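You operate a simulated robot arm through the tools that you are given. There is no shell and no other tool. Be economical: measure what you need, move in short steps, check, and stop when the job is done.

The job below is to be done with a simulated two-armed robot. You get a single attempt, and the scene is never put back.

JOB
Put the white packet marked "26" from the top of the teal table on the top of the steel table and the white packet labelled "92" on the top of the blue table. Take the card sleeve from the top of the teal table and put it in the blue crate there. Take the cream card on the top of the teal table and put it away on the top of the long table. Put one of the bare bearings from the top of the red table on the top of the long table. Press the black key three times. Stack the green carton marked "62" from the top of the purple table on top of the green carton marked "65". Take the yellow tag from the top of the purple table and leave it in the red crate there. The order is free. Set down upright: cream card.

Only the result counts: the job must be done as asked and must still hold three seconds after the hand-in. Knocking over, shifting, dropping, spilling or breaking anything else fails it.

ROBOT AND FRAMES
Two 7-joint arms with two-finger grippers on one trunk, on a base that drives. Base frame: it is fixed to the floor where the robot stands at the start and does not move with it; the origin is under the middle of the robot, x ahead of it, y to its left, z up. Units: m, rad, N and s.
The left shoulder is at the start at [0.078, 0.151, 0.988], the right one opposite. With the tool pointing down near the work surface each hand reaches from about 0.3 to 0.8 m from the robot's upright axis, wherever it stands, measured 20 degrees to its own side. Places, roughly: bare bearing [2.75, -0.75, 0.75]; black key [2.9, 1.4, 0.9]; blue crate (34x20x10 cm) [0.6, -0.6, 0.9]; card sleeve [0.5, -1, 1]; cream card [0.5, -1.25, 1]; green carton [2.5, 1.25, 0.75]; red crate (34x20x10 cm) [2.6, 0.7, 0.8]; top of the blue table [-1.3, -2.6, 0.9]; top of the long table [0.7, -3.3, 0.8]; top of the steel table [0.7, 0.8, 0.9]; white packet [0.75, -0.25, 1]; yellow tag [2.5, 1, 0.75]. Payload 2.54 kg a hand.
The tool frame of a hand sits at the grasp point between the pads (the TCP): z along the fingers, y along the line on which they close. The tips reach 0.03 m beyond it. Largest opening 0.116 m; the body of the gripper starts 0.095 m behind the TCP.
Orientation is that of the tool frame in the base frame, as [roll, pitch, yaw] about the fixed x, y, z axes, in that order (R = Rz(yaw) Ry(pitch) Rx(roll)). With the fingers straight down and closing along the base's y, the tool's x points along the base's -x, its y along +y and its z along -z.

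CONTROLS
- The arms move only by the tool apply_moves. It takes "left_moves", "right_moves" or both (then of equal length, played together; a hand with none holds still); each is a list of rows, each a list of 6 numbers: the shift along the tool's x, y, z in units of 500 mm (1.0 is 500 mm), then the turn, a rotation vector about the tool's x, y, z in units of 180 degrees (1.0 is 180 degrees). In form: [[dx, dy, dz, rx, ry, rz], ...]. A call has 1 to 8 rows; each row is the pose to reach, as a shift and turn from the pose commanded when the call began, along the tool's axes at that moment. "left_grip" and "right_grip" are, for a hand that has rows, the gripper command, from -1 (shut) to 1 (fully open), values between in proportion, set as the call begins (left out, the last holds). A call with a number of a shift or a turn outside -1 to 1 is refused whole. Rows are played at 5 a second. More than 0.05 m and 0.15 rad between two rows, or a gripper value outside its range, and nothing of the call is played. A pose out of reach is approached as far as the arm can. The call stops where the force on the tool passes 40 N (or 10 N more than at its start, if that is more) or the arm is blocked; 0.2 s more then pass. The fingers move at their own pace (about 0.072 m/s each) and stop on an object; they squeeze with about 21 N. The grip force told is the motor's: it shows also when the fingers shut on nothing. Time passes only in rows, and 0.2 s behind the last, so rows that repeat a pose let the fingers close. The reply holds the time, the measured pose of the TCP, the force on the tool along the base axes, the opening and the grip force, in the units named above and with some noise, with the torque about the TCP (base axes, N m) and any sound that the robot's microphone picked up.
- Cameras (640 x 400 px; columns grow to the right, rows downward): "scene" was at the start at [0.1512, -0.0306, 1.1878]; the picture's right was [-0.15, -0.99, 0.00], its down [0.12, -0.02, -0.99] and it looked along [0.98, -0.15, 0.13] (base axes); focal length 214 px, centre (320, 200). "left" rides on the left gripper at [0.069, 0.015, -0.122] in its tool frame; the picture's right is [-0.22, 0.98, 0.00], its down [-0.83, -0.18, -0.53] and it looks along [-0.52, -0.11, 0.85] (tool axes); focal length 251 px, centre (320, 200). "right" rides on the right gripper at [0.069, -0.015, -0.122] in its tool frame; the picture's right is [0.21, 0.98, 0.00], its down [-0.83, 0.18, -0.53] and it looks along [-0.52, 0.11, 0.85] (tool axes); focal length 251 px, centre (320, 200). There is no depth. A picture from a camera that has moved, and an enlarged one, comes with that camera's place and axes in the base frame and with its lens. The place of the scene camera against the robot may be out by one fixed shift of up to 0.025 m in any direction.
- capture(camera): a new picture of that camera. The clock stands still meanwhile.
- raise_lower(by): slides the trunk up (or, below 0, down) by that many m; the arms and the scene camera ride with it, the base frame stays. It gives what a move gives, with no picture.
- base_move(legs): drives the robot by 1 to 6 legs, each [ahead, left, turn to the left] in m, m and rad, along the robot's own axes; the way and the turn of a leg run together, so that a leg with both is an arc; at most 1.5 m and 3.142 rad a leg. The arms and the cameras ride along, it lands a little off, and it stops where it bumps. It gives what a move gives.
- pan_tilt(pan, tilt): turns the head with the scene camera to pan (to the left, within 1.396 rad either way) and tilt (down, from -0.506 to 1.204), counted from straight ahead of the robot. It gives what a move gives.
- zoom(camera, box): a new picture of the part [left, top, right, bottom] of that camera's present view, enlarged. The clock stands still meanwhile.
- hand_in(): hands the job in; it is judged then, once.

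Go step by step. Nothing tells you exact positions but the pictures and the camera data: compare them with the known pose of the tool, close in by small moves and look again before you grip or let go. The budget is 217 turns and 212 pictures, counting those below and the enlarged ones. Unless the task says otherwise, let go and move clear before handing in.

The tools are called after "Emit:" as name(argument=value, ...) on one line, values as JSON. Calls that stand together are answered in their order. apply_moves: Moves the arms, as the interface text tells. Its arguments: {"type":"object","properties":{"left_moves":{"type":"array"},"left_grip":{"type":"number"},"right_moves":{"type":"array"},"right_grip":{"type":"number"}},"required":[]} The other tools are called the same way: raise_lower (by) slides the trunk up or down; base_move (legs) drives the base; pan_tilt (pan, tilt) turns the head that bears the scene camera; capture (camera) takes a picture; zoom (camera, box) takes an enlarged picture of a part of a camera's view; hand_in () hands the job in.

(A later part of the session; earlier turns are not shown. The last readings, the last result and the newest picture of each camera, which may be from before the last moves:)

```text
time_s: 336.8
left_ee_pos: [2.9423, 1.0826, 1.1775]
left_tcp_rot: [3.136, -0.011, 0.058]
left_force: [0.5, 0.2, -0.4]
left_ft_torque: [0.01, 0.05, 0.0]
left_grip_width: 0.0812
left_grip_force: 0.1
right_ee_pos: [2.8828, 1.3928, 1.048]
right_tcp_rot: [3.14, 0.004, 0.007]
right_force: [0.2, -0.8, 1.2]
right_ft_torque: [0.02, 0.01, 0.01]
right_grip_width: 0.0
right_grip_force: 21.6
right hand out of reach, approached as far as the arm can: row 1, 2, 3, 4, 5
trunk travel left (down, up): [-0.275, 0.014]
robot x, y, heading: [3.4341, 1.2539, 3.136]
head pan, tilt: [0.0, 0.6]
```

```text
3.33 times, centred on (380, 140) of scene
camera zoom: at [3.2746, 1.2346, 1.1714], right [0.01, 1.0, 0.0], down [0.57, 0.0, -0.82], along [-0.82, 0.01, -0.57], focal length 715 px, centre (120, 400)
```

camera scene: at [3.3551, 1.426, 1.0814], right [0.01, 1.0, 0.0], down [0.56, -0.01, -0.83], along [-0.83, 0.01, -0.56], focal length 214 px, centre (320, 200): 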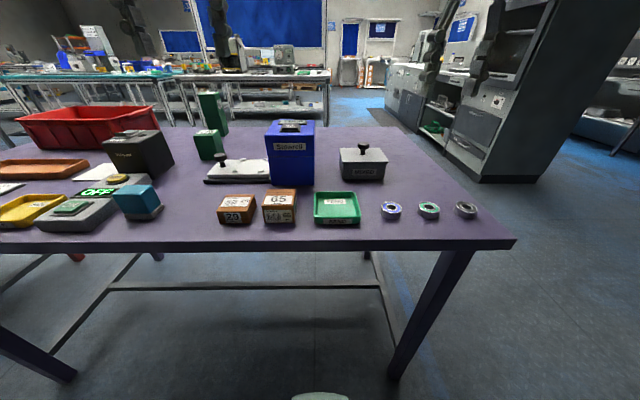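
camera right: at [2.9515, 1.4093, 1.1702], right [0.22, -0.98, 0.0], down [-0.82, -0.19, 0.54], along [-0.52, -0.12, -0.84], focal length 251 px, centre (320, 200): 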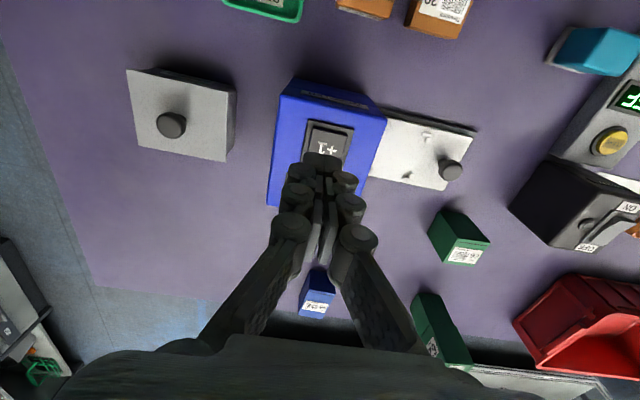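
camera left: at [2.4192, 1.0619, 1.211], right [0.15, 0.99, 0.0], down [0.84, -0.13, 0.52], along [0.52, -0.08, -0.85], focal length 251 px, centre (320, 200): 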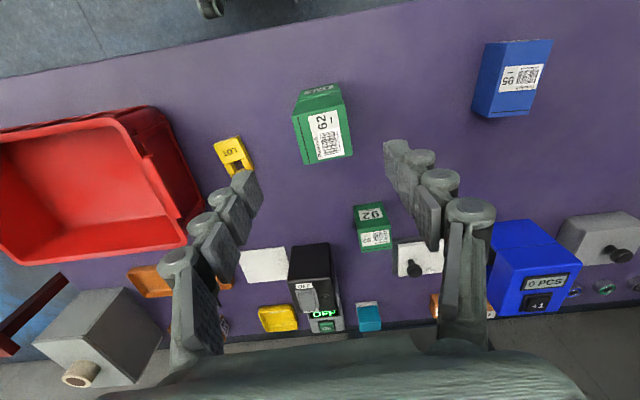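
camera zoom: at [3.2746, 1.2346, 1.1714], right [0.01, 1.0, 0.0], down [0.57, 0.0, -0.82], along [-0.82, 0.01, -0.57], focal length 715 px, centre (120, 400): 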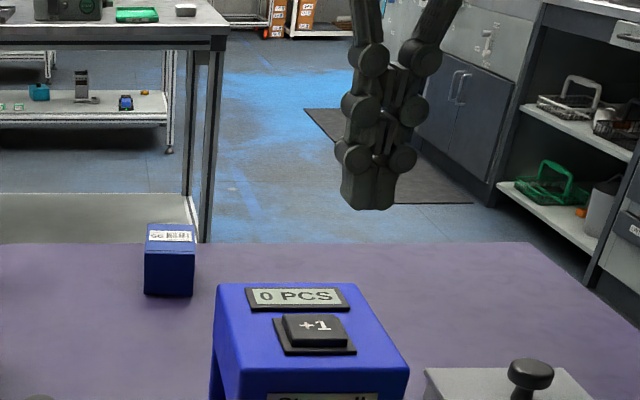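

Key resolved at about [2.872, 1.383, 0.93]. I lower to just above it and check position.

Emit:
apply_moves(right_moves=[[0, 0, 0.04, 0, 0, 0], [0, 0, 0.08, 0, 0, 0], [0, 0, 0.08, 0, 0, 0]])

Emit:
capture(camera="right")

Emit:
zoom(camera="scene", box=[300, 110, 460, 230])

```text
time_s: 337.6
left_ee_pos: [2.943, 1.0821, 1.1781]
left_tcp_rot: [3.137, -0.011, 0.058]
left_force: [0.5, -0.8, 1.3]
left_ft_torque: [0.03, -0.03, -0.02]
left_grip_width: 0.0814
left_grip_force: 0.1
right_ee_pos: [2.8814, 1.3924, 1.0084]
right_tcp_rot: [3.141, 0.004, 0.008]
right_force: [0.6, 0.3, 1.4]
right_ft_torque: [0.0, 0.0, -0.01]
right_grip_width: 0.0
right_grip_force: 20.9
trunk travel left (down, up): [-0.275, 0.014]
robot x, y, heading: [3.4345, 1.2515, 3.136]
head pan, tilt: [0.0, 0.6]
```

```text
69 pictures are left
camera right: at [2.9511, 1.4096, 1.1295], right [0.22, -0.98, 0.0], down [-0.82, -0.19, 0.54], along [-0.52, -0.12, -0.84], focal length 251 px, centre (320, 200)
```

right: 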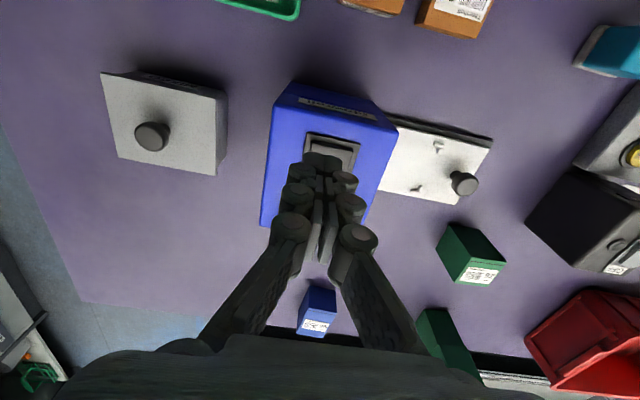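

```text
3.33 times, centred on (380, 170) of scene
camera zoom: at [3.2747, 1.2346, 1.1714], right [0.01, 1.0, 0.0], down [0.56, 0.0, -0.83], along [-0.83, 0.01, -0.56], focal length 715 px, centre (120, 300)
```

zoom: 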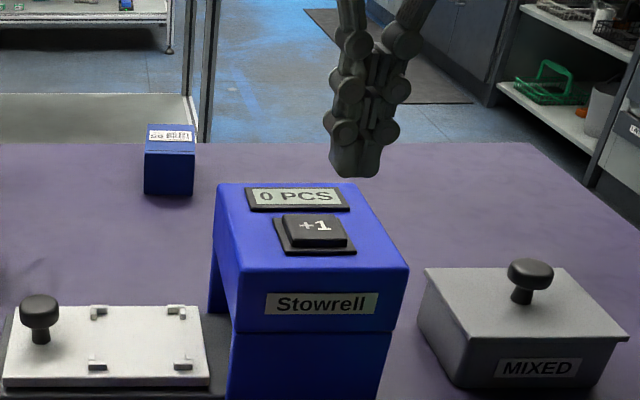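

I correct by a 1 cm base nudge.

Emit:
base_move(legs=[[0.012, 0.012, 0]])

Emit:
zoom(camera="right", box=[240, 70, 420, 240])

```text
time_s: 338.4
left_ee_pos: [2.9313, 1.0705, 1.1789]
left_tcp_rot: [3.14, -0.01, 0.057]
left_force: [-0.3, 0.0, -1.4]
left_ft_torque: [0.03, -0.04, 0.01]
left_grip_width: 0.0813
left_grip_force: 0.1
right_ee_pos: [2.8692, 1.382, 1.0077]
right_tcp_rot: [3.14, 0.004, 0.005]
right_force: [0.2, 0.1, 0.2]
right_ft_torque: [-0.02, -0.02, 0.01]
right_grip_width: 0.0
right_grip_force: 21.1
trunk travel left (down, up): [-0.275, 0.014]
robot x, y, heading: [3.4195, 1.2364, 3.134]
head pan, tilt: [0.0, 0.6]
```

```text
2.35 times, centred on (330, 155) of right
camera zoom: at [2.9387, 1.3974, 1.1296], right [0.22, -0.98, 0.0], down [-0.82, -0.19, 0.54], along [-0.52, -0.12, -0.84], focal length 592 px, centre (296, 306)
```

zoom: 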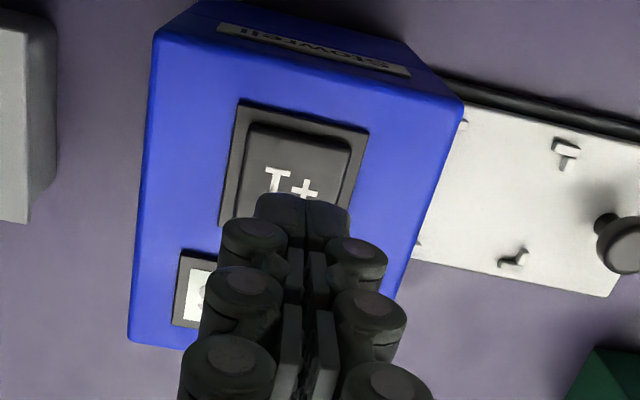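

Aligned over the key. I descend carefully until contact.

Emit:
apply_moves(right_moves=[[0, 0, 0.04, 0, 0, 0], [0, 0, 0.06, 0, 0, 0], [0, 0, 0.07, 0, 0, 0], [0, 0, 0.08, 0, 0, 0], [0, 0, 0.088, 0, 0, 0]])

Emit:
zoom(camera="scene", box=[300, 110, 460, 230])

```text
time_s: 339.6
left_ee_pos: [2.9312, 1.0722, 1.1794]
left_tcp_rot: [3.136, -0.012, 0.057]
left_force: [0.5, -0.1, 0.4]
left_ft_torque: [0.02, -0.01, -0.02]
left_grip_width: 0.0811
left_grip_force: 0.1
right_ee_pos: [2.8681, 1.38, 0.963]
right_tcp_rot: [3.141, 0.006, 0.007]
right_force: [-0.1, -0.8, -0.5]
right_ft_torque: [0.0, 0.01, -0.01]
right_grip_width: 0.0
right_grip_force: 21.5
trunk travel left (down, up): [-0.275, 0.014]
robot x, y, heading: [3.4231, 1.239, 3.135]
head pan, tilt: [0.0, 0.6]
```

```text
3.33 times, centred on (380, 170) of scene
camera zoom: at [3.2627, 1.2228, 1.1714], right [0.01, 1.0, 0.0], down [0.56, 0.0, -0.83], along [-0.83, 0.0, -0.56], focal length 715 px, centre (120, 300)
```

zoom: 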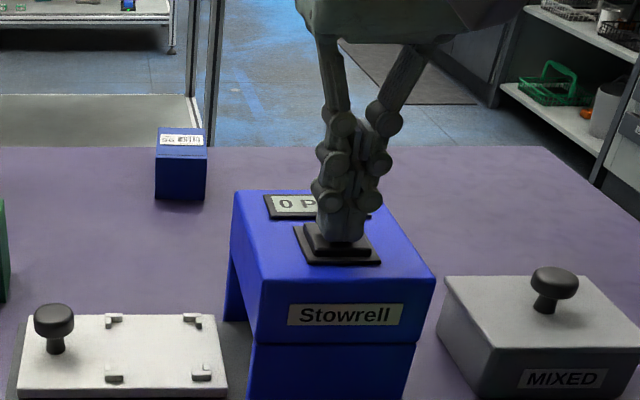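

The tips are right at the key. Press.

Emit:
apply_moves(right_moves=[[0, 0, 0.006, 0, 0, 0], [0, 0, 0.012, 0, 0, 0], [0, 0, 0.018, 0, 0, 0]])

Emit:
zoom(camera="scene", box=[300, 110, 460, 230])

```text
time_s: 340.4
left_ee_pos: [2.9321, 1.0703, 1.179]
left_tcp_rot: [3.137, -0.013, 0.058]
left_force: [0.1, -0.3, -0.3]
left_ft_torque: [-0.01, 0.01, -0.04]
left_grip_width: 0.0813
left_grip_force: 0.0
right_ee_pos: [2.8694, 1.3809, 0.9563]
right_tcp_rot: [3.141, 0.005, 0.007]
right_force: [-0.9, 0.0, 5.6]
right_ft_torque: [0.02, 0.0, -0.01]
right_grip_width: 0.006
right_grip_force: 28.6
trunk travel left (down, up): [-0.275, 0.014]
robot x, y, heading: [3.4197, 1.2393, 3.132]
head pan, tilt: [0.0, 0.6]
heard: click
```

```text
3.33 times, centred on (380, 170) of scene
camera zoom: at [3.2632, 1.2227, 1.1716], right [0.01, 1.0, 0.0], down [0.56, 0.0, -0.83], along [-0.83, 0.01, -0.56], focal length 715 px, centre (120, 300)
```

zoom: 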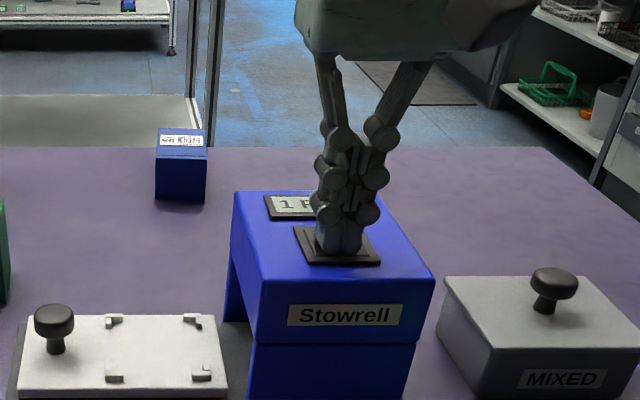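

A click, and the counter shows 1. Release fully, then press a second time.

Emit:
apply_moves(right_moves=[[0, 0, -0.02, 0, 0, 0], [0, 0, -0.04, 0, 0, 0], [0, 0, -0.04, 0, 0, 0]])

Emit:
apply_moves(right_moves=[[0, 0, 0.02, 0, 0, 0], [0, 0, 0.034, 0, 0, 0], [0, 0, 0.04, 0, 0, 0]])

Emit:
apply_moves(right_moves=[[0, 0, -0.02, 0, 0, 0], [0, 0, -0.04, 0, 0, 0], [0, 0, -0.04, 0, 0, 0]])

Emit:
zoom(camera="scene", box=[300, 110, 460, 230])

```text
time_s: 341.2
left_ee_pos: [2.9312, 1.0712, 1.1778]
left_tcp_rot: [3.136, -0.012, 0.058]
left_force: [-0.2, 0.3, 0.5]
left_ft_torque: [0.04, -0.04, 0.0]
left_grip_width: 0.0812
left_grip_force: 0.1
right_ee_pos: [2.8687, 1.3823, 0.9753]
right_tcp_rot: [3.139, 0.004, 0.007]
right_force: [-0.4, 0.0, -0.7]
right_ft_torque: [-0.03, -0.01, -0.01]
right_grip_width: 0.0
right_grip_force: 28.7
trunk travel left (down, up): [-0.275, 0.014]
robot x, y, heading: [3.4214, 1.2408, 3.139]
head pan, tilt: [0.0, 0.6]
```

```text
time_s: 342.0
left_ee_pos: [2.9322, 1.0719, 1.178]
left_tcp_rot: [3.136, -0.01, 0.057]
left_force: [0.1, -0.4, 0.7]
left_ft_torque: [0.01, -0.03, -0.01]
left_grip_width: 0.0812
left_grip_force: 0.0
right_ee_pos: [2.8686, 1.381, 0.9563]
right_tcp_rot: [3.139, 0.005, 0.006]
right_force: [0.5, 1.6, 6.3]
right_ft_torque: [0.05, -0.03, -0.02]
right_grip_width: 0.0061
right_grip_force: 29.0
trunk travel left (down, up): [-0.275, 0.014]
robot x, y, heading: [3.424, 1.241, 3.137]
head pan, tilt: [0.0, 0.6]
heard: click
```

```text
time_s: 342.8
left_ee_pos: [2.9308, 1.071, 1.1788]
left_tcp_rot: [3.136, -0.011, 0.057]
left_force: [-0.7, 0.1, -0.1]
left_ft_torque: [0.01, 0.02, 0.0]
left_grip_width: 0.0814
left_grip_force: 0.1
right_ee_pos: [2.8701, 1.3807, 0.9741]
right_tcp_rot: [3.139, 0.004, 0.007]
right_force: [-0.7, -0.4, -0.1]
right_ft_torque: [-0.02, 0.0, 0.0]
right_grip_width: 0.0001
right_grip_force: 28.9
trunk travel left (down, up): [-0.275, 0.014]
robot x, y, heading: [3.4194, 1.2395, 3.137]
head pan, tilt: [0.0, 0.6]
```

```text
3.33 times, centred on (380, 170) of scene
camera zoom: at [3.2627, 1.2228, 1.1714], right [0.01, 1.0, 0.0], down [0.56, 0.0, -0.83], along [-0.83, 0.0, -0.56], focal length 715 px, centre (120, 300)
```

zoom: 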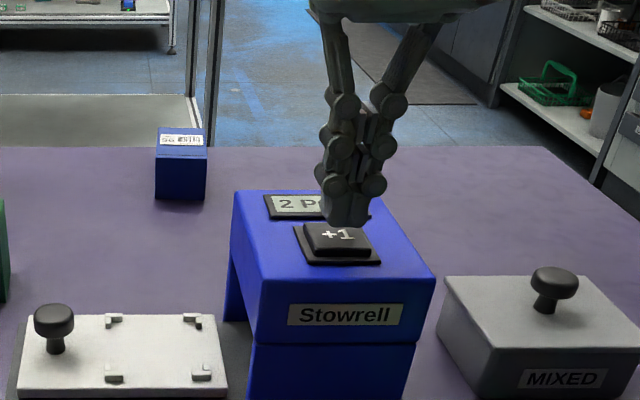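

The counter shows 2. One more press, then lift well away.

Emit:
apply_moves(right_moves=[[0, 0, 0.02, 0, 0, 0], [0, 0, 0.034, 0, 0, 0], [0, 0, 0.04, 0, 0, 0]])

Emit:
apply_moves(right_moves=[[0, 0, -0.04, 0, 0, 0], [0.02, 0, -0.12, 0, 0, 0], [0.08, 0, -0.18, 0, 0, 0], [0.16, 0, -0.22, 0, 0, 0], [0.24, 0, -0.26, 0, 0, 0], [0.32, 0, -0.3, 0, 0, 0]])

Emit:
zoom(camera="scene", box=[300, 110, 460, 230])

```text
time_s: 343.6
left_ee_pos: [2.932, 1.0717, 1.1789]
left_tcp_rot: [3.137, -0.01, 0.059]
left_force: [-0.1, 0.1, -0.8]
left_ft_torque: [0.0, 0.0, -0.04]
left_grip_width: 0.0812
left_grip_force: 0.2
right_ee_pos: [2.8697, 1.3806, 0.9555]
right_tcp_rot: [3.14, 0.006, 0.006]
right_force: [0.9, 1.4, 6.6]
right_ft_torque: [0.03, -0.05, 0.02]
right_grip_width: 0.006
right_grip_force: 28.5
trunk travel left (down, up): [-0.275, 0.014]
robot x, y, heading: [3.4207, 1.2408, 3.132]
head pan, tilt: [0.0, 0.6]
heard: click
```

```text
time_s: 345.0
left_ee_pos: [2.9312, 1.0709, 1.1781]
left_tcp_rot: [3.137, -0.009, 0.058]
left_force: [-0.1, 0.7, -0.5]
left_ft_torque: [0.02, 0.04, 0.02]
left_grip_width: 0.0813
left_grip_force: 0.1
right_ee_pos: [3.0322, 1.3819, 1.1046]
right_tcp_rot: [3.14, 0.003, 0.006]
right_force: [0.1, -0.5, -0.6]
right_ft_torque: [-0.02, 0.02, -0.01]
right_grip_width: 0.0002
right_grip_force: 28.8
trunk travel left (down, up): [-0.275, 0.014]
robot x, y, heading: [3.4225, 1.2394, 3.138]
head pan, tilt: [0.0, 0.6]
```

```text
3.33 times, centred on (380, 170) of scene
camera zoom: at [3.2636, 1.2227, 1.1715], right [0.01, 1.0, 0.0], down [0.56, 0.0, -0.83], along [-0.83, 0.0, -0.56], focal length 715 px, centre (120, 300)
```

zoom: 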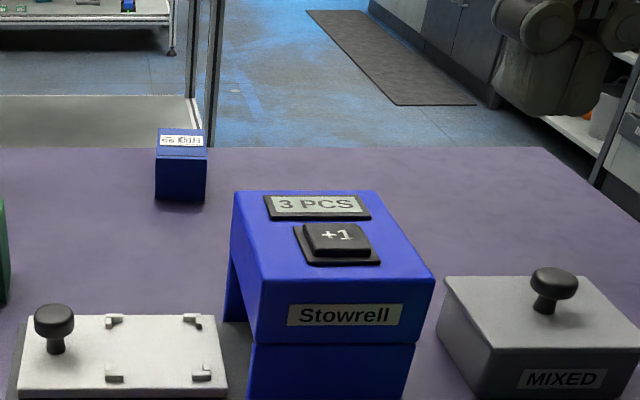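

Counter at 3. Now for the red table: I look south along this side.

Emit:
pan_tilt(pan=0.9, tilt=0.4)

Emit:
capture(camera="scene")

```text
time_s: 346.2
left_ee_pos: [2.9311, 1.0708, 1.1782]
left_tcp_rot: [3.136, -0.009, 0.059]
left_force: [-0.4, 0.0, 0.3]
left_ft_torque: [0.01, 0.01, -0.01]
left_grip_width: 0.0812
left_grip_force: 0.1
right_ee_pos: [3.0305, 1.3822, 1.1043]
right_tcp_rot: [3.139, 0.004, 0.008]
right_force: [0.3, 0.4, 0.1]
right_ft_torque: [-0.05, -0.01, 0.01]
right_grip_width: 0.0
right_grip_force: 28.4
trunk travel left (down, up): [-0.275, 0.014]
robot x, y, heading: [3.4195, 1.2386, 3.136]
head pan, tilt: [0.901, 0.4]
```

```text
62 pictures are left
camera scene: at [3.2931, 1.1501, 1.1896], right [-0.78, 0.63, 0.0], down [0.24, 0.3, -0.92], along [-0.58, -0.72, -0.39], focal length 214 px, centre (320, 200)
```

scene: 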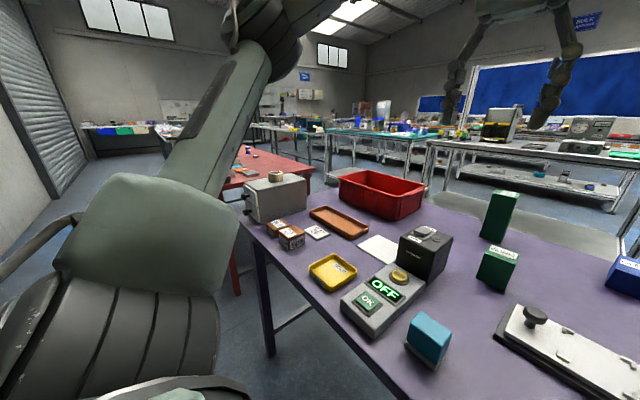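

Emit:
base_move(legs=[[-0.15, 0, 0], [0, 1.0, 0], [0, 0.75, 0]])

Emit:
pan_tilt(pan=0.0, tilt=0.5)

Emit:
capture(camera="scene")

Emit:
zoom(camera="scene", box=[120, 90, 520, 270])

```text
time_s: 364.3
left_ee_pos: [3.0608, -0.6739, 1.1779]
left_tcp_rot: [3.137, -0.012, 0.05]
left_force: [-0.7, -0.1, 1.0]
left_ft_torque: [-0.02, 0.03, -0.02]
left_grip_width: 0.0813
left_grip_force: 0.0
right_ee_pos: [3.1633, -0.3634, 1.1038]
right_tcp_rot: [3.138, 0.004, -0.002]
right_force: [-0.4, 0.3, -0.5]
right_ft_torque: [-0.01, 0.01, 0.02]
right_grip_width: 0.0
right_grip_force: 28.3
trunk travel left (down, up): [-0.275, 0.014]
robot x, y, heading: [3.5527, -0.5079, 3.125]
head pan, tilt: [0.901, 0.4]
```

```text
time_s: 365.5
left_ee_pos: [3.0607, -0.6716, 1.178]
left_tcp_rot: [3.136, -0.01, 0.046]
left_force: [-0.1, -0.1, 1.3]
left_ft_torque: [-0.01, -0.02, 0.0]
left_grip_width: 0.0814
left_grip_force: 0.1
right_ee_pos: [3.163, -0.3625, 1.1017]
right_tcp_rot: [3.139, 0.003, -0.003]
right_force: [0.4, -0.7, -0.2]
right_ft_torque: [0.01, -0.03, -0.02]
right_grip_width: 0.0
right_grip_force: 28.6
trunk travel left (down, up): [-0.275, 0.014]
robot x, y, heading: [3.5507, -0.5083, 3.122]
head pan, tilt: [0.0, 0.499]
```

```text
61 pictures are left
camera scene: at [3.3914, -0.5244, 1.1805], right [0.01, 1.0, 0.0], down [0.48, -0.01, -0.88], along [-0.88, 0.01, -0.48], focal length 214 px, centre (320, 200)
```

scene: 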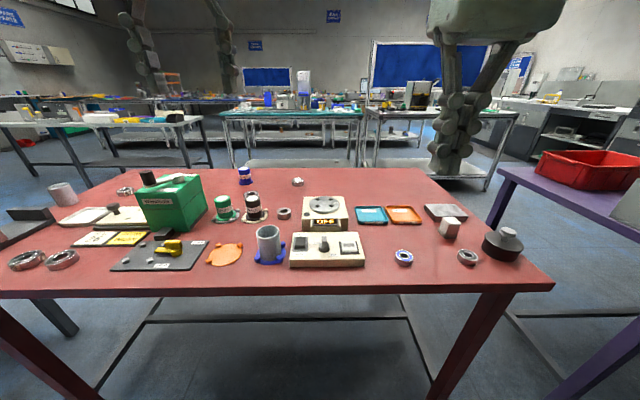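

```text
1.60 times, centred on (320, 180) of scene
camera zoom: at [3.3914, -0.5244, 1.1805], right [0.01, 1.0, 0.0], down [0.48, -0.01, -0.88], along [-0.88, 0.01, -0.48], focal length 343 px, centre (320, 232)
```

zoom: 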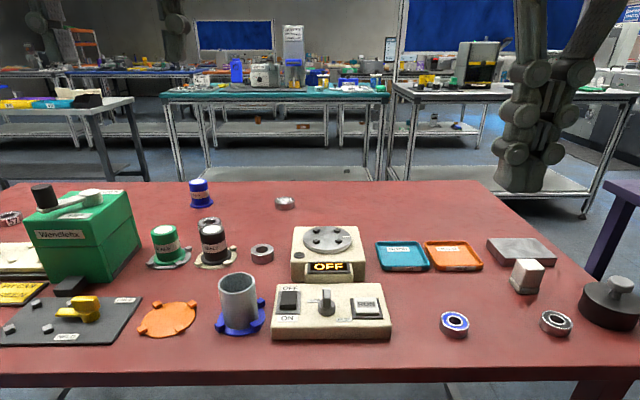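

Several ring-like parts here. I zoom to tell which are bare bearings.

Emit:
zoom(camera="scene", box=[220, 160, 340, 240])

Emit:
zoom(camera="scene", box=[370, 190, 530, 280])

Emit:
zoom(camera="scene", box=[0, 160, 180, 290])

Emit:
capture(camera="left")

```text
5.00 times, centred on (280, 200) of scene
camera zoom: at [3.3914, -0.5244, 1.1805], right [0.01, 1.0, 0.0], down [0.48, -0.01, -0.88], along [-0.88, 0.01, -0.48], focal length 1072 px, centre (520, 200)
```

zoom: 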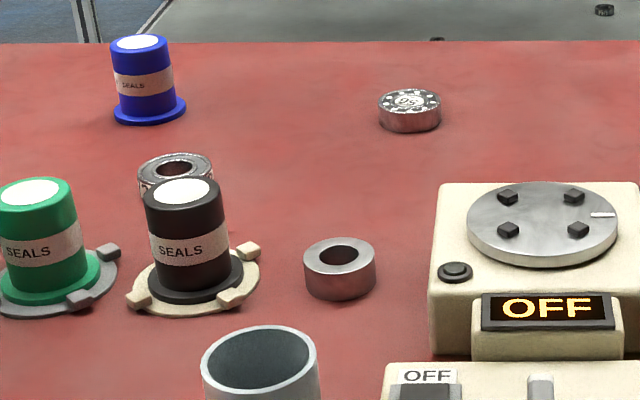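

```text
4.00 times, centred on (450, 235) of scene
camera zoom: at [3.3914, -0.5244, 1.1805], right [0.01, 1.0, 0.0], down [0.48, -0.01, -0.88], along [-0.88, 0.01, -0.48], focal length 858 px, centre (-200, 60)
```

zoom: 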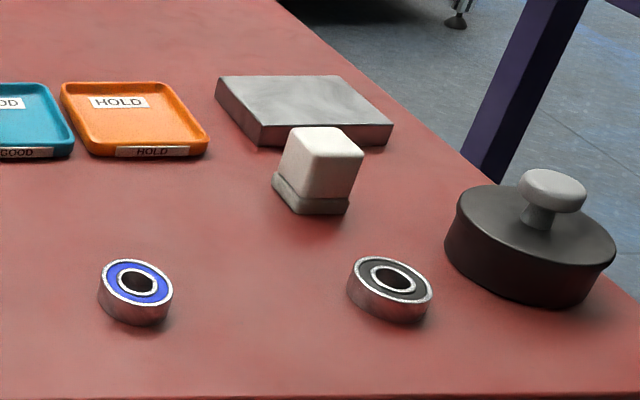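

```text
3.08 times, centred on (90, 225) of scene
camera zoom: at [3.3914, -0.5244, 1.1805], right [0.01, 1.0, 0.0], down [0.48, -0.01, -0.88], along [-0.88, 0.01, -0.48], focal length 660 px, centre (1028, 123)
```

zoom: 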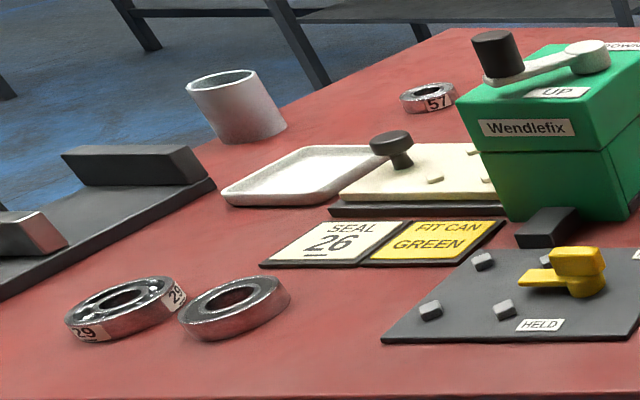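

```text
56 pictures are left
camera left: at [3.1284, -0.6838, 1.3003], right [-0.17, -0.99, 0.0], down [-0.84, 0.14, 0.52], along [-0.52, 0.09, -0.85], focal length 251 px, centre (320, 200)
```

left: 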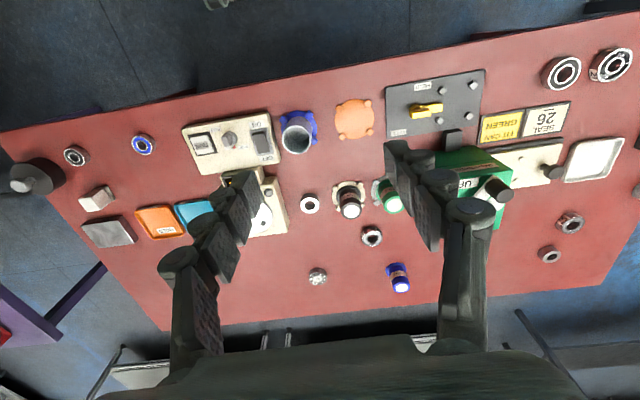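

The ring near [2.71, -0.74] fits the given place for a bare bearing. I zoom in with the hand camera to compare.

Emit:
zoom(camera="left", box=[290, 180, 410, 300])

Emit:
zoom(camera="left", box=[520, 30, 640, 280])

```text
3.33 times, centred on (350, 240) of left
camera zoom: at [3.1284, -0.6838, 1.3003], right [-0.17, -0.99, 0.0], down [-0.84, 0.14, 0.52], along [-0.52, 0.09, -0.85], focal length 838 px, centre (220, 67)
```

zoom: 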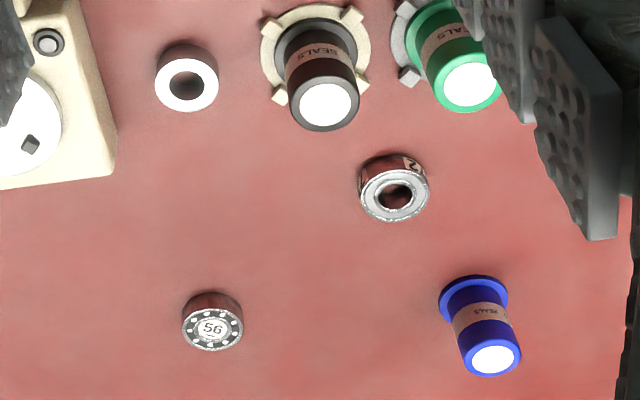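

```text
1.60 times, centred on (580, 155) of left
camera zoom: at [3.1284, -0.6838, 1.3003], right [-0.17, -0.99, 0.0], down [-0.84, 0.14, 0.52], along [-0.52, 0.09, -0.85], focal length 402 px, centre (-96, 272)
```

zoom: 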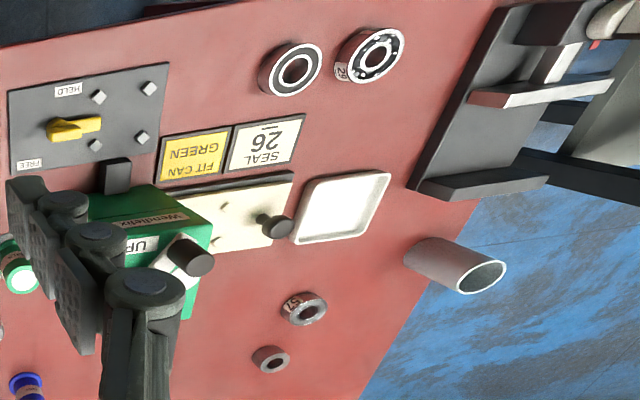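

I move closer and bring the left hand over this area to see the parts in detail.

Emit:
base_move(legs=[[0.13, 0.05, 0.015]])

Emit:
apply_moves(left_moves=[[-0.07, 0, 0.05, 0, 0, 0.005], [-0.14, 0, 0.1, 0, 0, 0.01], [-0.2, 0, 0.15, 0, 0, 0.015]])

Emit:
capture(camera="left")

Emit:
zoom(camera="left", box=[240, 80, 400, 240])

```text
time_s: 366.8
left_ee_pos: [2.933, -0.7302, 1.1777]
left_tcp_rot: [3.136, -0.011, 0.064]
left_force: [-0.8, -0.2, -0.4]
left_ft_torque: [0.02, -0.06, -0.05]
left_grip_width: 0.0812
left_grip_force: 0.1
right_ee_pos: [3.0299, -0.4188, 1.1035]
right_tcp_rot: [3.139, 0.003, 0.015]
right_force: [0.3, -0.1, 0.4]
right_ft_torque: [0.0, 0.0, -0.03]
right_grip_width: 0.0
right_grip_force: 28.3
trunk travel left (down, up): [-0.275, 0.014]
robot x, y, heading: [3.4236, -0.5578, -3.141]
head pan, tilt: [0.0, 0.499]
```

```text
time_s: 367.6
left_ee_pos: [2.8338, -0.7375, 1.1022]
left_tcp_rot: [3.137, -0.013, 0.017]
left_force: [-0.3, -0.1, -0.2]
left_ft_torque: [-0.01, -0.03, 0.05]
left_grip_width: 0.0814
left_grip_force: 0.0
right_ee_pos: [3.0321, -0.4181, 1.1031]
right_tcp_rot: [3.14, 0.005, 0.013]
right_force: [-0.2, -0.3, -0.5]
right_ft_torque: [0.01, -0.01, -0.01]
right_grip_width: 0.0
right_grip_force: 28.5
trunk travel left (down, up): [-0.275, 0.014]
robot x, y, heading: [3.426, -0.5587, -3.143]
head pan, tilt: [0.0, 0.499]
```

```text
53 pictures are left
camera left: at [2.9012, -0.7495, 1.224], right [-0.2, -0.98, 0.0], down [-0.83, 0.17, 0.52], along [-0.51, 0.1, -0.85], focal length 251 px, centre (320, 200)
```

left: 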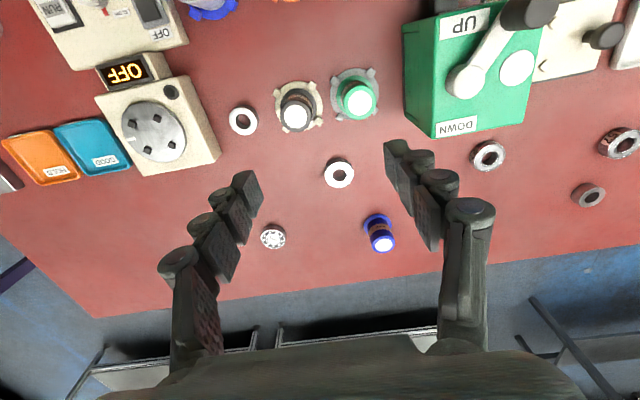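

```text
2.50 times, centred on (320, 160) of left
camera zoom: at [2.9012, -0.7495, 1.224], right [-0.2, -0.98, 0.0], down [-0.83, 0.17, 0.52], along [-0.51, 0.1, -0.85], focal length 629 px, centre (320, 300)
```

zoom: 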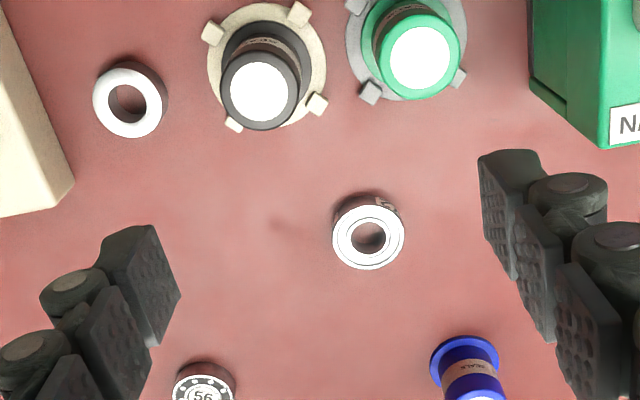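

I need finer detail on the candidates, so I bring the camera nearer to them.

Emit:
apply_moves(left_moves=[[-0.05, 0, 0.08, 0, 0, 0], [-0.08, 0.0, 0.16, 0, 0, 0]])

Emit:
zoom(camera="left", box=[290, 100, 390, 200])

Emit:
zoom(camera="left", box=[220, 190, 300, 270])

Emit:
capture(camera="left")

```text
time_s: 368.2
left_ee_pos: [2.7962, -0.7383, 1.022]
left_tcp_rot: [3.139, -0.01, 0.017]
left_force: [-0.3, 0.2, 0.3]
left_ft_torque: [0.0, 0.01, -0.02]
left_grip_width: 0.0814
left_grip_force: 0.0
right_ee_pos: [3.0302, -0.4176, 1.1035]
right_tcp_rot: [3.139, 0.003, 0.014]
right_force: [0.2, -0.3, -0.3]
right_ft_torque: [-0.01, 0.01, -0.01]
right_grip_width: 0.0
right_grip_force: 29.1
trunk travel left (down, up): [-0.275, 0.014]
robot x, y, heading: [3.4243, -0.5635, -3.139]
head pan, tilt: [0.0, 0.499]
```

```text
4.00 times, centred on (340, 150) of left
camera zoom: at [2.862, -0.7509, 1.1438], right [-0.2, -0.98, 0.0], down [-0.83, 0.17, 0.52], along [-0.51, 0.1, -0.85], focal length 1006 px, centre (240, 400)
```

zoom: 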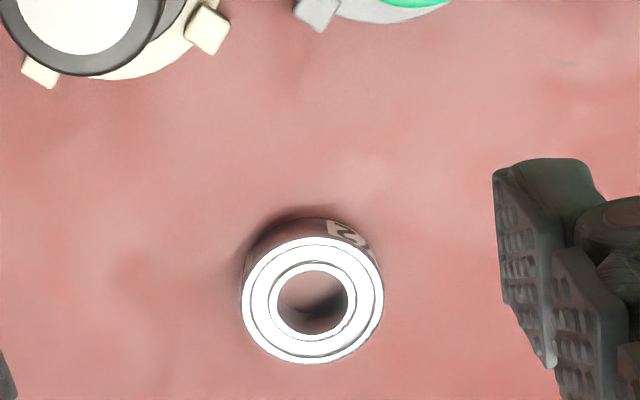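

```text
5.00 times, centred on (260, 230) of left
camera zoom: at [2.862, -0.7509, 1.1438], right [-0.2, -0.98, 0.0], down [-0.83, 0.17, 0.52], along [-0.51, 0.1, -0.85], focal length 1257 px, centre (620, 50)
```

zoom: 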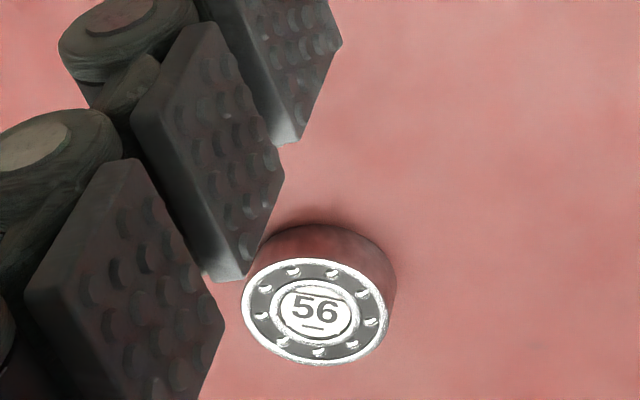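

```text
49 pictures are left
camera left: at [2.862, -0.7509, 1.1438], right [-0.2, -0.98, 0.0], down [-0.83, 0.17, 0.52], along [-0.51, 0.1, -0.85], focal length 251 px, centre (320, 200)
```

left: 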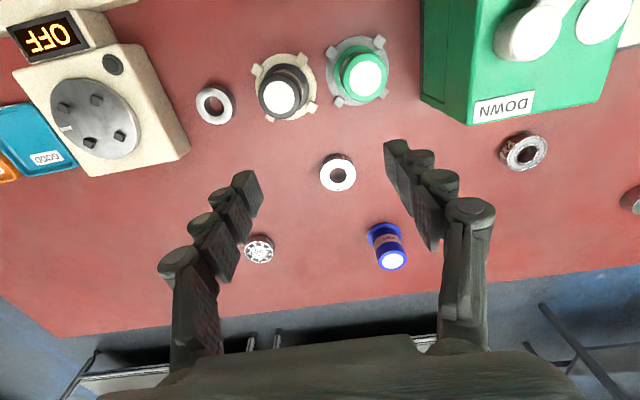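

Emit:
zoom(camera="left", box=[480, 110, 580, 200])

Emit:
zoom(camera="right", box=[0, 0, 640, 400])

```text
4.44 times, centred on (530, 155) of left
camera zoom: at [2.862, -0.7509, 1.1438], right [-0.2, -0.98, 0.0], down [-0.83, 0.17, 0.52], along [-0.51, 0.1, -0.85], focal length 1118 px, centre (-613, 400)
```

zoom: 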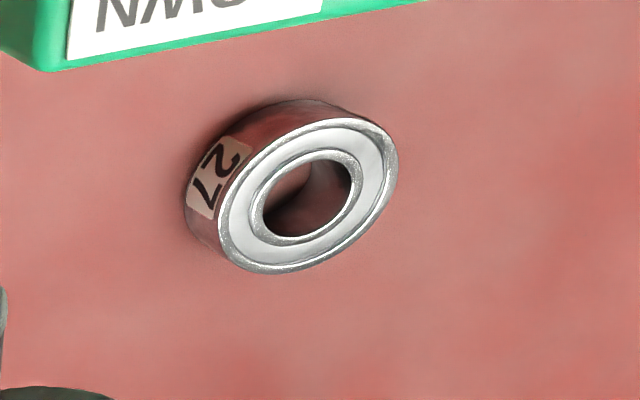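

```text
1.00 times, centred on (320, 200) of right (not enlarged: the box is as wide or as high as the picture)
camera zoom: at [3.1004, -0.401, 1.2255], right [0.23, -0.97, 0.0], down [-0.82, -0.19, 0.54], along [-0.52, -0.12, -0.84], focal length 251 px, centre (320, 200)
```

zoom: 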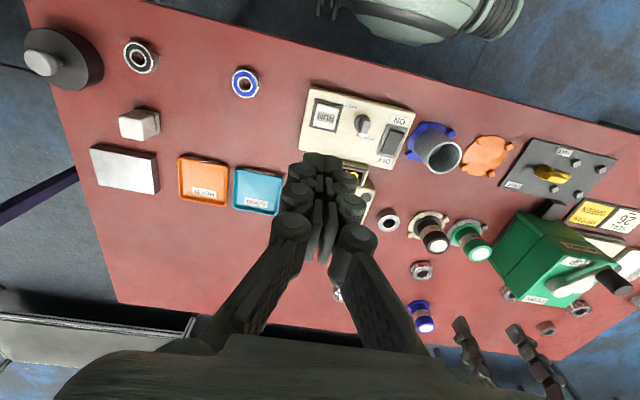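

The ring at [2.705, -0.745] (top ≈ 0.824, 5 cm across) is an unsealed metal-faced bearing, and it is the one at the given place. I move the left hand over it.

Emit:
apply_moves(left_moves=[[-0.05, 0.006, 0.05, 0, 0, 0], [-0.1, 0.01, 0.1, 0, 0, 0], [-0.15, 0.014, 0.15, 0, 0, 0], [-0.182, 0.014, 0.2, 0, 0, 0]])

Emit:
capture(camera="left")

```text
time_s: 369.2
left_ee_pos: [2.7054, -0.7471, 0.9195]
left_tcp_rot: [3.137, -0.011, 0.016]
left_force: [0.6, 0.4, -1.0]
left_ft_torque: [0.02, -0.04, 0.0]
left_grip_width: 0.0812
left_grip_force: 0.0
right_ee_pos: [3.0307, -0.4182, 1.1038]
right_tcp_rot: [3.139, 0.004, 0.014]
right_force: [-0.2, -0.5, 0.4]
right_ft_torque: [0.01, -0.02, -0.03]
right_grip_width: 0.0
right_grip_force: 28.4
trunk travel left (down, up): [-0.275, 0.014]
robot x, y, heading: [3.4213, -0.5565, -3.137]
head pan, tilt: [0.0, 0.499]
```

```text
46 pictures are left
camera left: at [2.7725, -0.7596, 1.0422], right [-0.2, -0.98, 0.0], down [-0.83, 0.17, 0.52], along [-0.51, 0.1, -0.85], focal length 251 px, centre (320, 200)
```

left: 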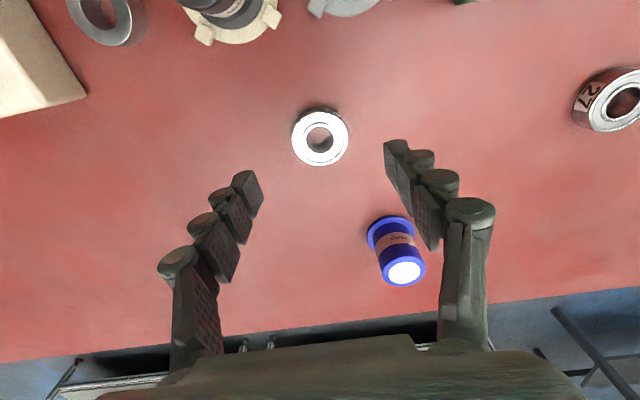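

Right under the tool. I descend.

Emit:
apply_moves(left_moves=[[0, 0, 0.06, 0, 0, 0], [0, 0, 0.12, 0, 0, 0], [0, 0, 0.15, 0, 0, 0], [0, 0, 0.16, 0, 0, 0], [0, 0, 0.166, 0, 0, 0]])

Emit:
capture(camera="left")

```text
time_s: 370.4
left_ee_pos: [2.7073, -0.7477, 0.8377]
left_tcp_rot: [3.136, -0.01, 0.017]
left_force: [-0.3, 0.2, 0.7]
left_ft_torque: [0.02, -0.01, 0.01]
left_grip_width: 0.0814
left_grip_force: 0.0
right_ee_pos: [3.0305, -0.4187, 1.103]
right_tcp_rot: [3.139, 0.004, 0.016]
right_force: [0.5, 0.4, 0.3]
right_ft_torque: [0.0, 0.01, 0.02]
right_grip_width: 0.0
right_grip_force: 28.0
trunk travel left (down, up): [-0.275, 0.014]
robot x, y, heading: [3.4214, -0.5555, -3.14]
head pan, tilt: [0.0, 0.499]
```

```text
45 pictures are left
camera left: at [2.774, -0.7599, 0.9598], right [-0.2, -0.98, 0.0], down [-0.83, 0.17, 0.52], along [-0.51, 0.1, -0.85], focal length 251 px, centre (320, 200)
```

left: 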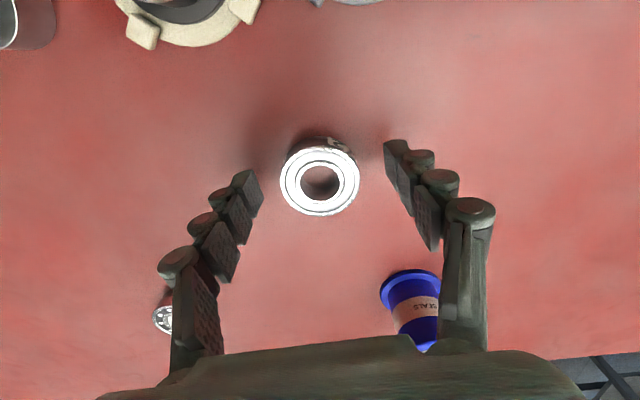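

Emit:
apply_moves(left_moves=[[0, 0, 0.008, 0, 0, 0], [0, 0, 0.016, 0, 0, 0], [0, 0, 0.022, 0, 0, 0]])

Emit:
apply_moves(left_moves=[[0, 0, 0, 0, 0, 0], [0, 0, 0, 0, 0, 0], [0, 0, 0, 0, 0, 0]], left_grip=-1)

Emit:
capture(camera="left")

```text
time_s: 371.2
left_ee_pos: [2.7083, -0.7473, 0.8267]
left_tcp_rot: [3.136, -0.01, 0.018]
left_force: [1.1, -0.5, -0.8]
left_ft_torque: [0.0, 0.01, -0.03]
left_grip_width: 0.0813
left_grip_force: 0.1
right_ee_pos: [3.0312, -0.4185, 1.1032]
right_tcp_rot: [3.139, 0.004, 0.016]
right_force: [-0.8, -0.6, -0.2]
right_ft_torque: [0.02, 0.0, -0.01]
right_grip_width: 0.0
right_grip_force: 28.1
trunk travel left (down, up): [-0.275, 0.014]
robot x, y, heading: [3.4233, -0.5546, -3.141]
head pan, tilt: [0.0, 0.499]
```

```text
time_s: 372.0
left_ee_pos: [2.7078, -0.7454, 0.8288]
left_tcp_rot: [3.138, -0.007, 0.016]
left_force: [-1.8, 5.1, 11.4]
left_ft_torque: [0.3, 0.15, -0.03]
left_grip_width: 0.0509
left_grip_force: 21.4
right_ee_pos: [3.0314, -0.4177, 1.1052]
right_tcp_rot: [3.14, 0.003, 0.014]
right_force: [-0.1, -0.5, 0.0]
right_ft_torque: [0.02, 0.01, 0.0]
right_grip_width: 0.0004
right_grip_force: 28.5
trunk travel left (down, up): [-0.275, 0.014]
robot x, y, heading: [3.4218, -0.5577, -3.142]
head pan, tilt: [0.0, 0.499]
```

```text
44 pictures are left
camera left: at [2.775, -0.759, 0.9508], right [-0.2, -0.98, 0.0], down [-0.83, 0.17, 0.53], along [-0.52, 0.1, -0.85], focal length 251 px, centre (320, 200)
```

left: 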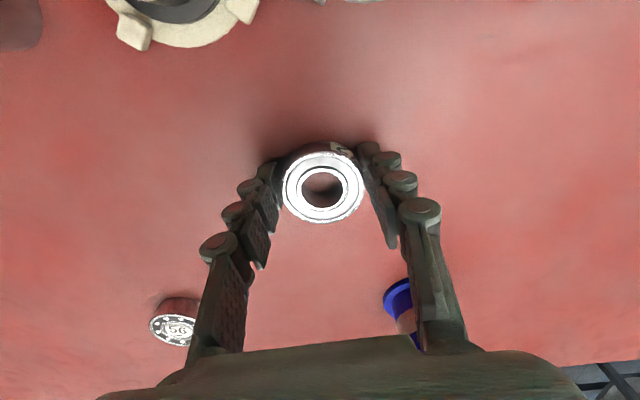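

Gripped. I lift straight first, then rise and draw back over the cans.

Emit:
apply_moves(left_moves=[[0, 0, -0.04, 0, 0, 0], [0, 0, -0.12, 0, 0, 0], [0, 0, -0.2, 0, 0, 0], [0.01, 0, -0.28, 0, 0, 0], [0.05, 0, -0.36, 0, 0, 0], [0.1, 0, -0.44, 0, 0, 0], [0.17, 0, -0.5, 0, 0, 0], [0.25, 0, -0.54, 0, 0, 0]])

Emit:
capture(camera="left")

Emit:
pan_tilt(pan=0.9, tilt=0.4)

Emit:
capture(camera="scene")

```text
time_s: 373.8
left_ee_pos: [2.8314, -0.7438, 1.0998]
left_tcp_rot: [3.136, -0.012, 0.016]
left_force: [0.1, 0.7, -0.9]
left_ft_torque: [-0.04, 0.04, 0.0]
left_grip_width: 0.0507
left_grip_force: 20.4
right_ee_pos: [3.0325, -0.4188, 1.1047]
right_tcp_rot: [3.139, 0.006, 0.015]
right_force: [1.0, -1.1, -0.6]
right_ft_torque: [-0.02, 0.03, -0.01]
right_grip_width: 0.0
right_grip_force: 29.3
trunk travel left (down, up): [-0.275, 0.014]
robot x, y, heading: [3.4214, -0.5577, -3.14]
head pan, tilt: [0.0, 0.499]
```

```text
43 pictures are left
camera left: at [2.898, -0.7563, 1.2217], right [-0.2, -0.98, 0.0], down [-0.83, 0.17, 0.52], along [-0.51, 0.1, -0.85], focal length 251 px, centre (320, 200)
```

left: 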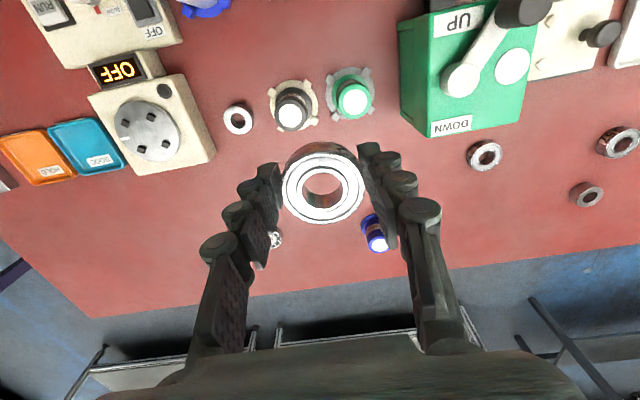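

```text
time_s: 375.0
left_ee_pos: [2.8299, -0.7426, 1.0988]
left_tcp_rot: [3.138, -0.011, 0.018]
left_force: [-0.9, -0.8, -1.0]
left_ft_torque: [0.0, -0.04, 0.01]
left_grip_width: 0.051
left_grip_force: 21.0
right_ee_pos: [3.0305, -0.4181, 1.1037]
right_tcp_rot: [3.14, 0.004, 0.014]
right_force: [0.1, 1.1, -0.6]
right_ft_torque: [0.01, -0.01, -0.01]
right_grip_width: 0.0
right_grip_force: 28.3
trunk travel left (down, up): [-0.275, 0.014]
robot x, y, heading: [3.424, -0.5603, -3.142]
head pan, tilt: [0.901, 0.4]
```

```text
42 pictures are left
camera scene: at [3.2951, -0.6485, 1.1896], right [-0.78, 0.62, 0.0], down [0.24, 0.31, -0.92], along [-0.57, -0.72, -0.39], focal length 214 px, centre (320, 200)
```

scene: 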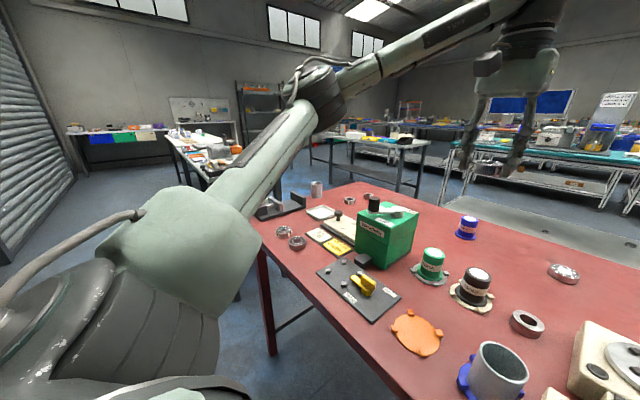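

Bearing held. I fold the arm in and take the known way back: north around the purple table, then south down the middle aisle to the long table's east side.

Emit:
apply_moves(left_moves=[[0.09, 0, -0.02, 0, 0, 0], [0.18, 0, -0.04, 0, 0, 0], [0.27, 0, -0.06, 0, 0, 0], [0.36, 0, -0.06, 0, 0, 0], [0.44, 0, -0.06, 0, 0, 0]])

Emit:
base_move(legs=[[-0.12, 0, 0], [0, -1.45, 0], [0, -1.42, 0], [1.0, 0, 0], [0.84, 0, 0]])

Emit:
pan_tilt(pan=1.0, tilt=0.3)

Emit:
capture(camera="scene")

```text
time_s: 376.2
left_ee_pos: [3.0509, -0.7402, 1.1309]
left_tcp_rot: [3.137, -0.01, 0.016]
left_force: [0.5, 0.1, -1.7]
left_ft_torque: [-0.01, -0.02, -0.02]
left_grip_width: 0.0509
left_grip_force: 21.1
right_ee_pos: [3.0308, -0.4183, 1.1041]
right_tcp_rot: [3.139, 0.002, 0.013]
right_force: [-0.3, -0.4, -0.6]
right_ft_torque: [0.0, 0.03, 0.02]
right_grip_width: 0.0
right_grip_force: 28.2
trunk travel left (down, up): [-0.275, 0.014]
robot x, y, heading: [3.425, -0.5549, -3.144]
head pan, tilt: [0.901, 0.4]
```

```text
time_s: 413.3
left_ee_pos: [1.321, 2.1186, 1.1303]
left_tcp_rot: [3.137, -0.009, 0.011]
left_force: [0.3, -0.5, -0.5]
left_ft_torque: [0.0, 0.0, 0.01]
left_grip_width: 0.0508
left_grip_force: 20.6
right_ee_pos: [1.3056, 2.4414, 1.1045]
right_tcp_rot: [3.138, 0.004, 0.009]
right_force: [-1.1, -0.5, 0.3]
right_ft_torque: [-0.01, 0.01, -0.03]
right_grip_width: 0.0001
right_grip_force: 28.3
trunk travel left (down, up): [-0.275, 0.014]
robot x, y, heading: [1.6972, 2.2948, 3.14]
head pan, tilt: [0.901, 0.4]
```

```text
time_s: 413.9
left_ee_pos: [1.3224, 2.1188, 1.1311]
left_tcp_rot: [3.139, -0.011, 0.011]
left_force: [-0.7, -0.4, -1.3]
left_ft_torque: [0.05, -0.04, 0.02]
left_grip_width: 0.0507
left_grip_force: 21.1
right_ee_pos: [1.3055, 2.44, 1.104]
right_tcp_rot: [3.14, 0.004, 0.008]
right_force: [-0.2, 0.3, -0.1]
right_ft_torque: [0.0, 0.02, -0.04]
right_grip_width: 0.0
right_grip_force: 28.7
trunk travel left (down, up): [-0.275, 0.014]
robot x, y, heading: [1.7005, 2.295, 3.139]
head pan, tilt: [1.0, 0.3]
```

```text
41 pictures are left
camera scene: at [1.5755, 2.2034, 1.1988], right [-0.84, 0.54, 0.0], down [0.16, 0.25, -0.96], along [-0.52, -0.8, -0.3], focal length 214 px, centre (320, 200)
```

scene: 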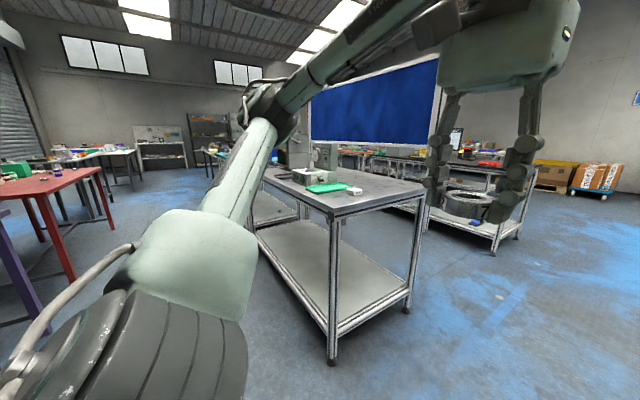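

Emit:
base_move(legs=[[0, 1.2, 0], [0, 1.2, 0], [0, 1.2, 0], [0, 1.1, 0]])

Emit:
pan_tilt(pan=0.2, tilt=0.5)

Emit:
capture(camera="scene")

```text
time_s: 458.6
left_ee_pos: [1.3112, -2.5362, 1.1299]
left_tcp_rot: [3.137, -0.01, 0.008]
left_force: [0.7, 0.8, -0.8]
left_ft_torque: [-0.02, -0.01, 0.01]
left_grip_width: 0.0504
left_grip_force: 20.8
right_ee_pos: [1.2969, -2.2145, 1.1019]
right_tcp_rot: [3.139, 0.004, 0.001]
right_force: [-0.2, 0.3, 0.3]
right_ft_torque: [0.03, 0.01, -0.02]
right_grip_width: 0.0
right_grip_force: 28.2
trunk travel left (down, up): [-0.275, 0.014]
robot x, y, heading: [1.6861, -2.3592, 3.13]
head pan, tilt: [1.0, 0.3]
```

```text
time_s: 459.7
left_ee_pos: [1.3129, -2.5359, 1.13]
left_tcp_rot: [3.137, -0.011, 0.005]
left_force: [0.3, 0.3, -2.1]
left_ft_torque: [-0.01, -0.01, -0.03]
left_grip_width: 0.0504
left_grip_force: 21.0
right_ee_pos: [1.2973, -2.2138, 1.1036]
right_tcp_rot: [3.139, 0.004, 0.002]
right_force: [0.3, -0.3, 0.0]
right_ft_torque: [0.04, 0.01, -0.01]
right_grip_width: 0.0
right_grip_force: 28.6
trunk travel left (down, up): [-0.275, 0.014]
robot x, y, heading: [1.6887, -2.3567, 3.133]
head pan, tilt: [0.201, 0.499]
```

```text
40 pictures are left
camera scene: at [1.528, -2.3924, 1.1805], right [-0.19, 0.98, 0.0], down [0.47, 0.09, -0.88], along [-0.86, -0.17, -0.48], focal length 214 px, centre (320, 200)
```

scene: 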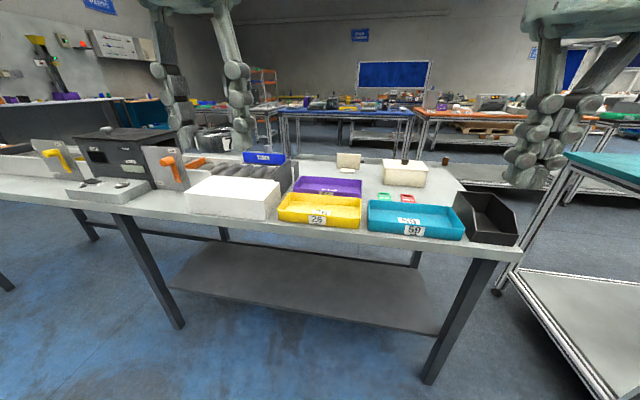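

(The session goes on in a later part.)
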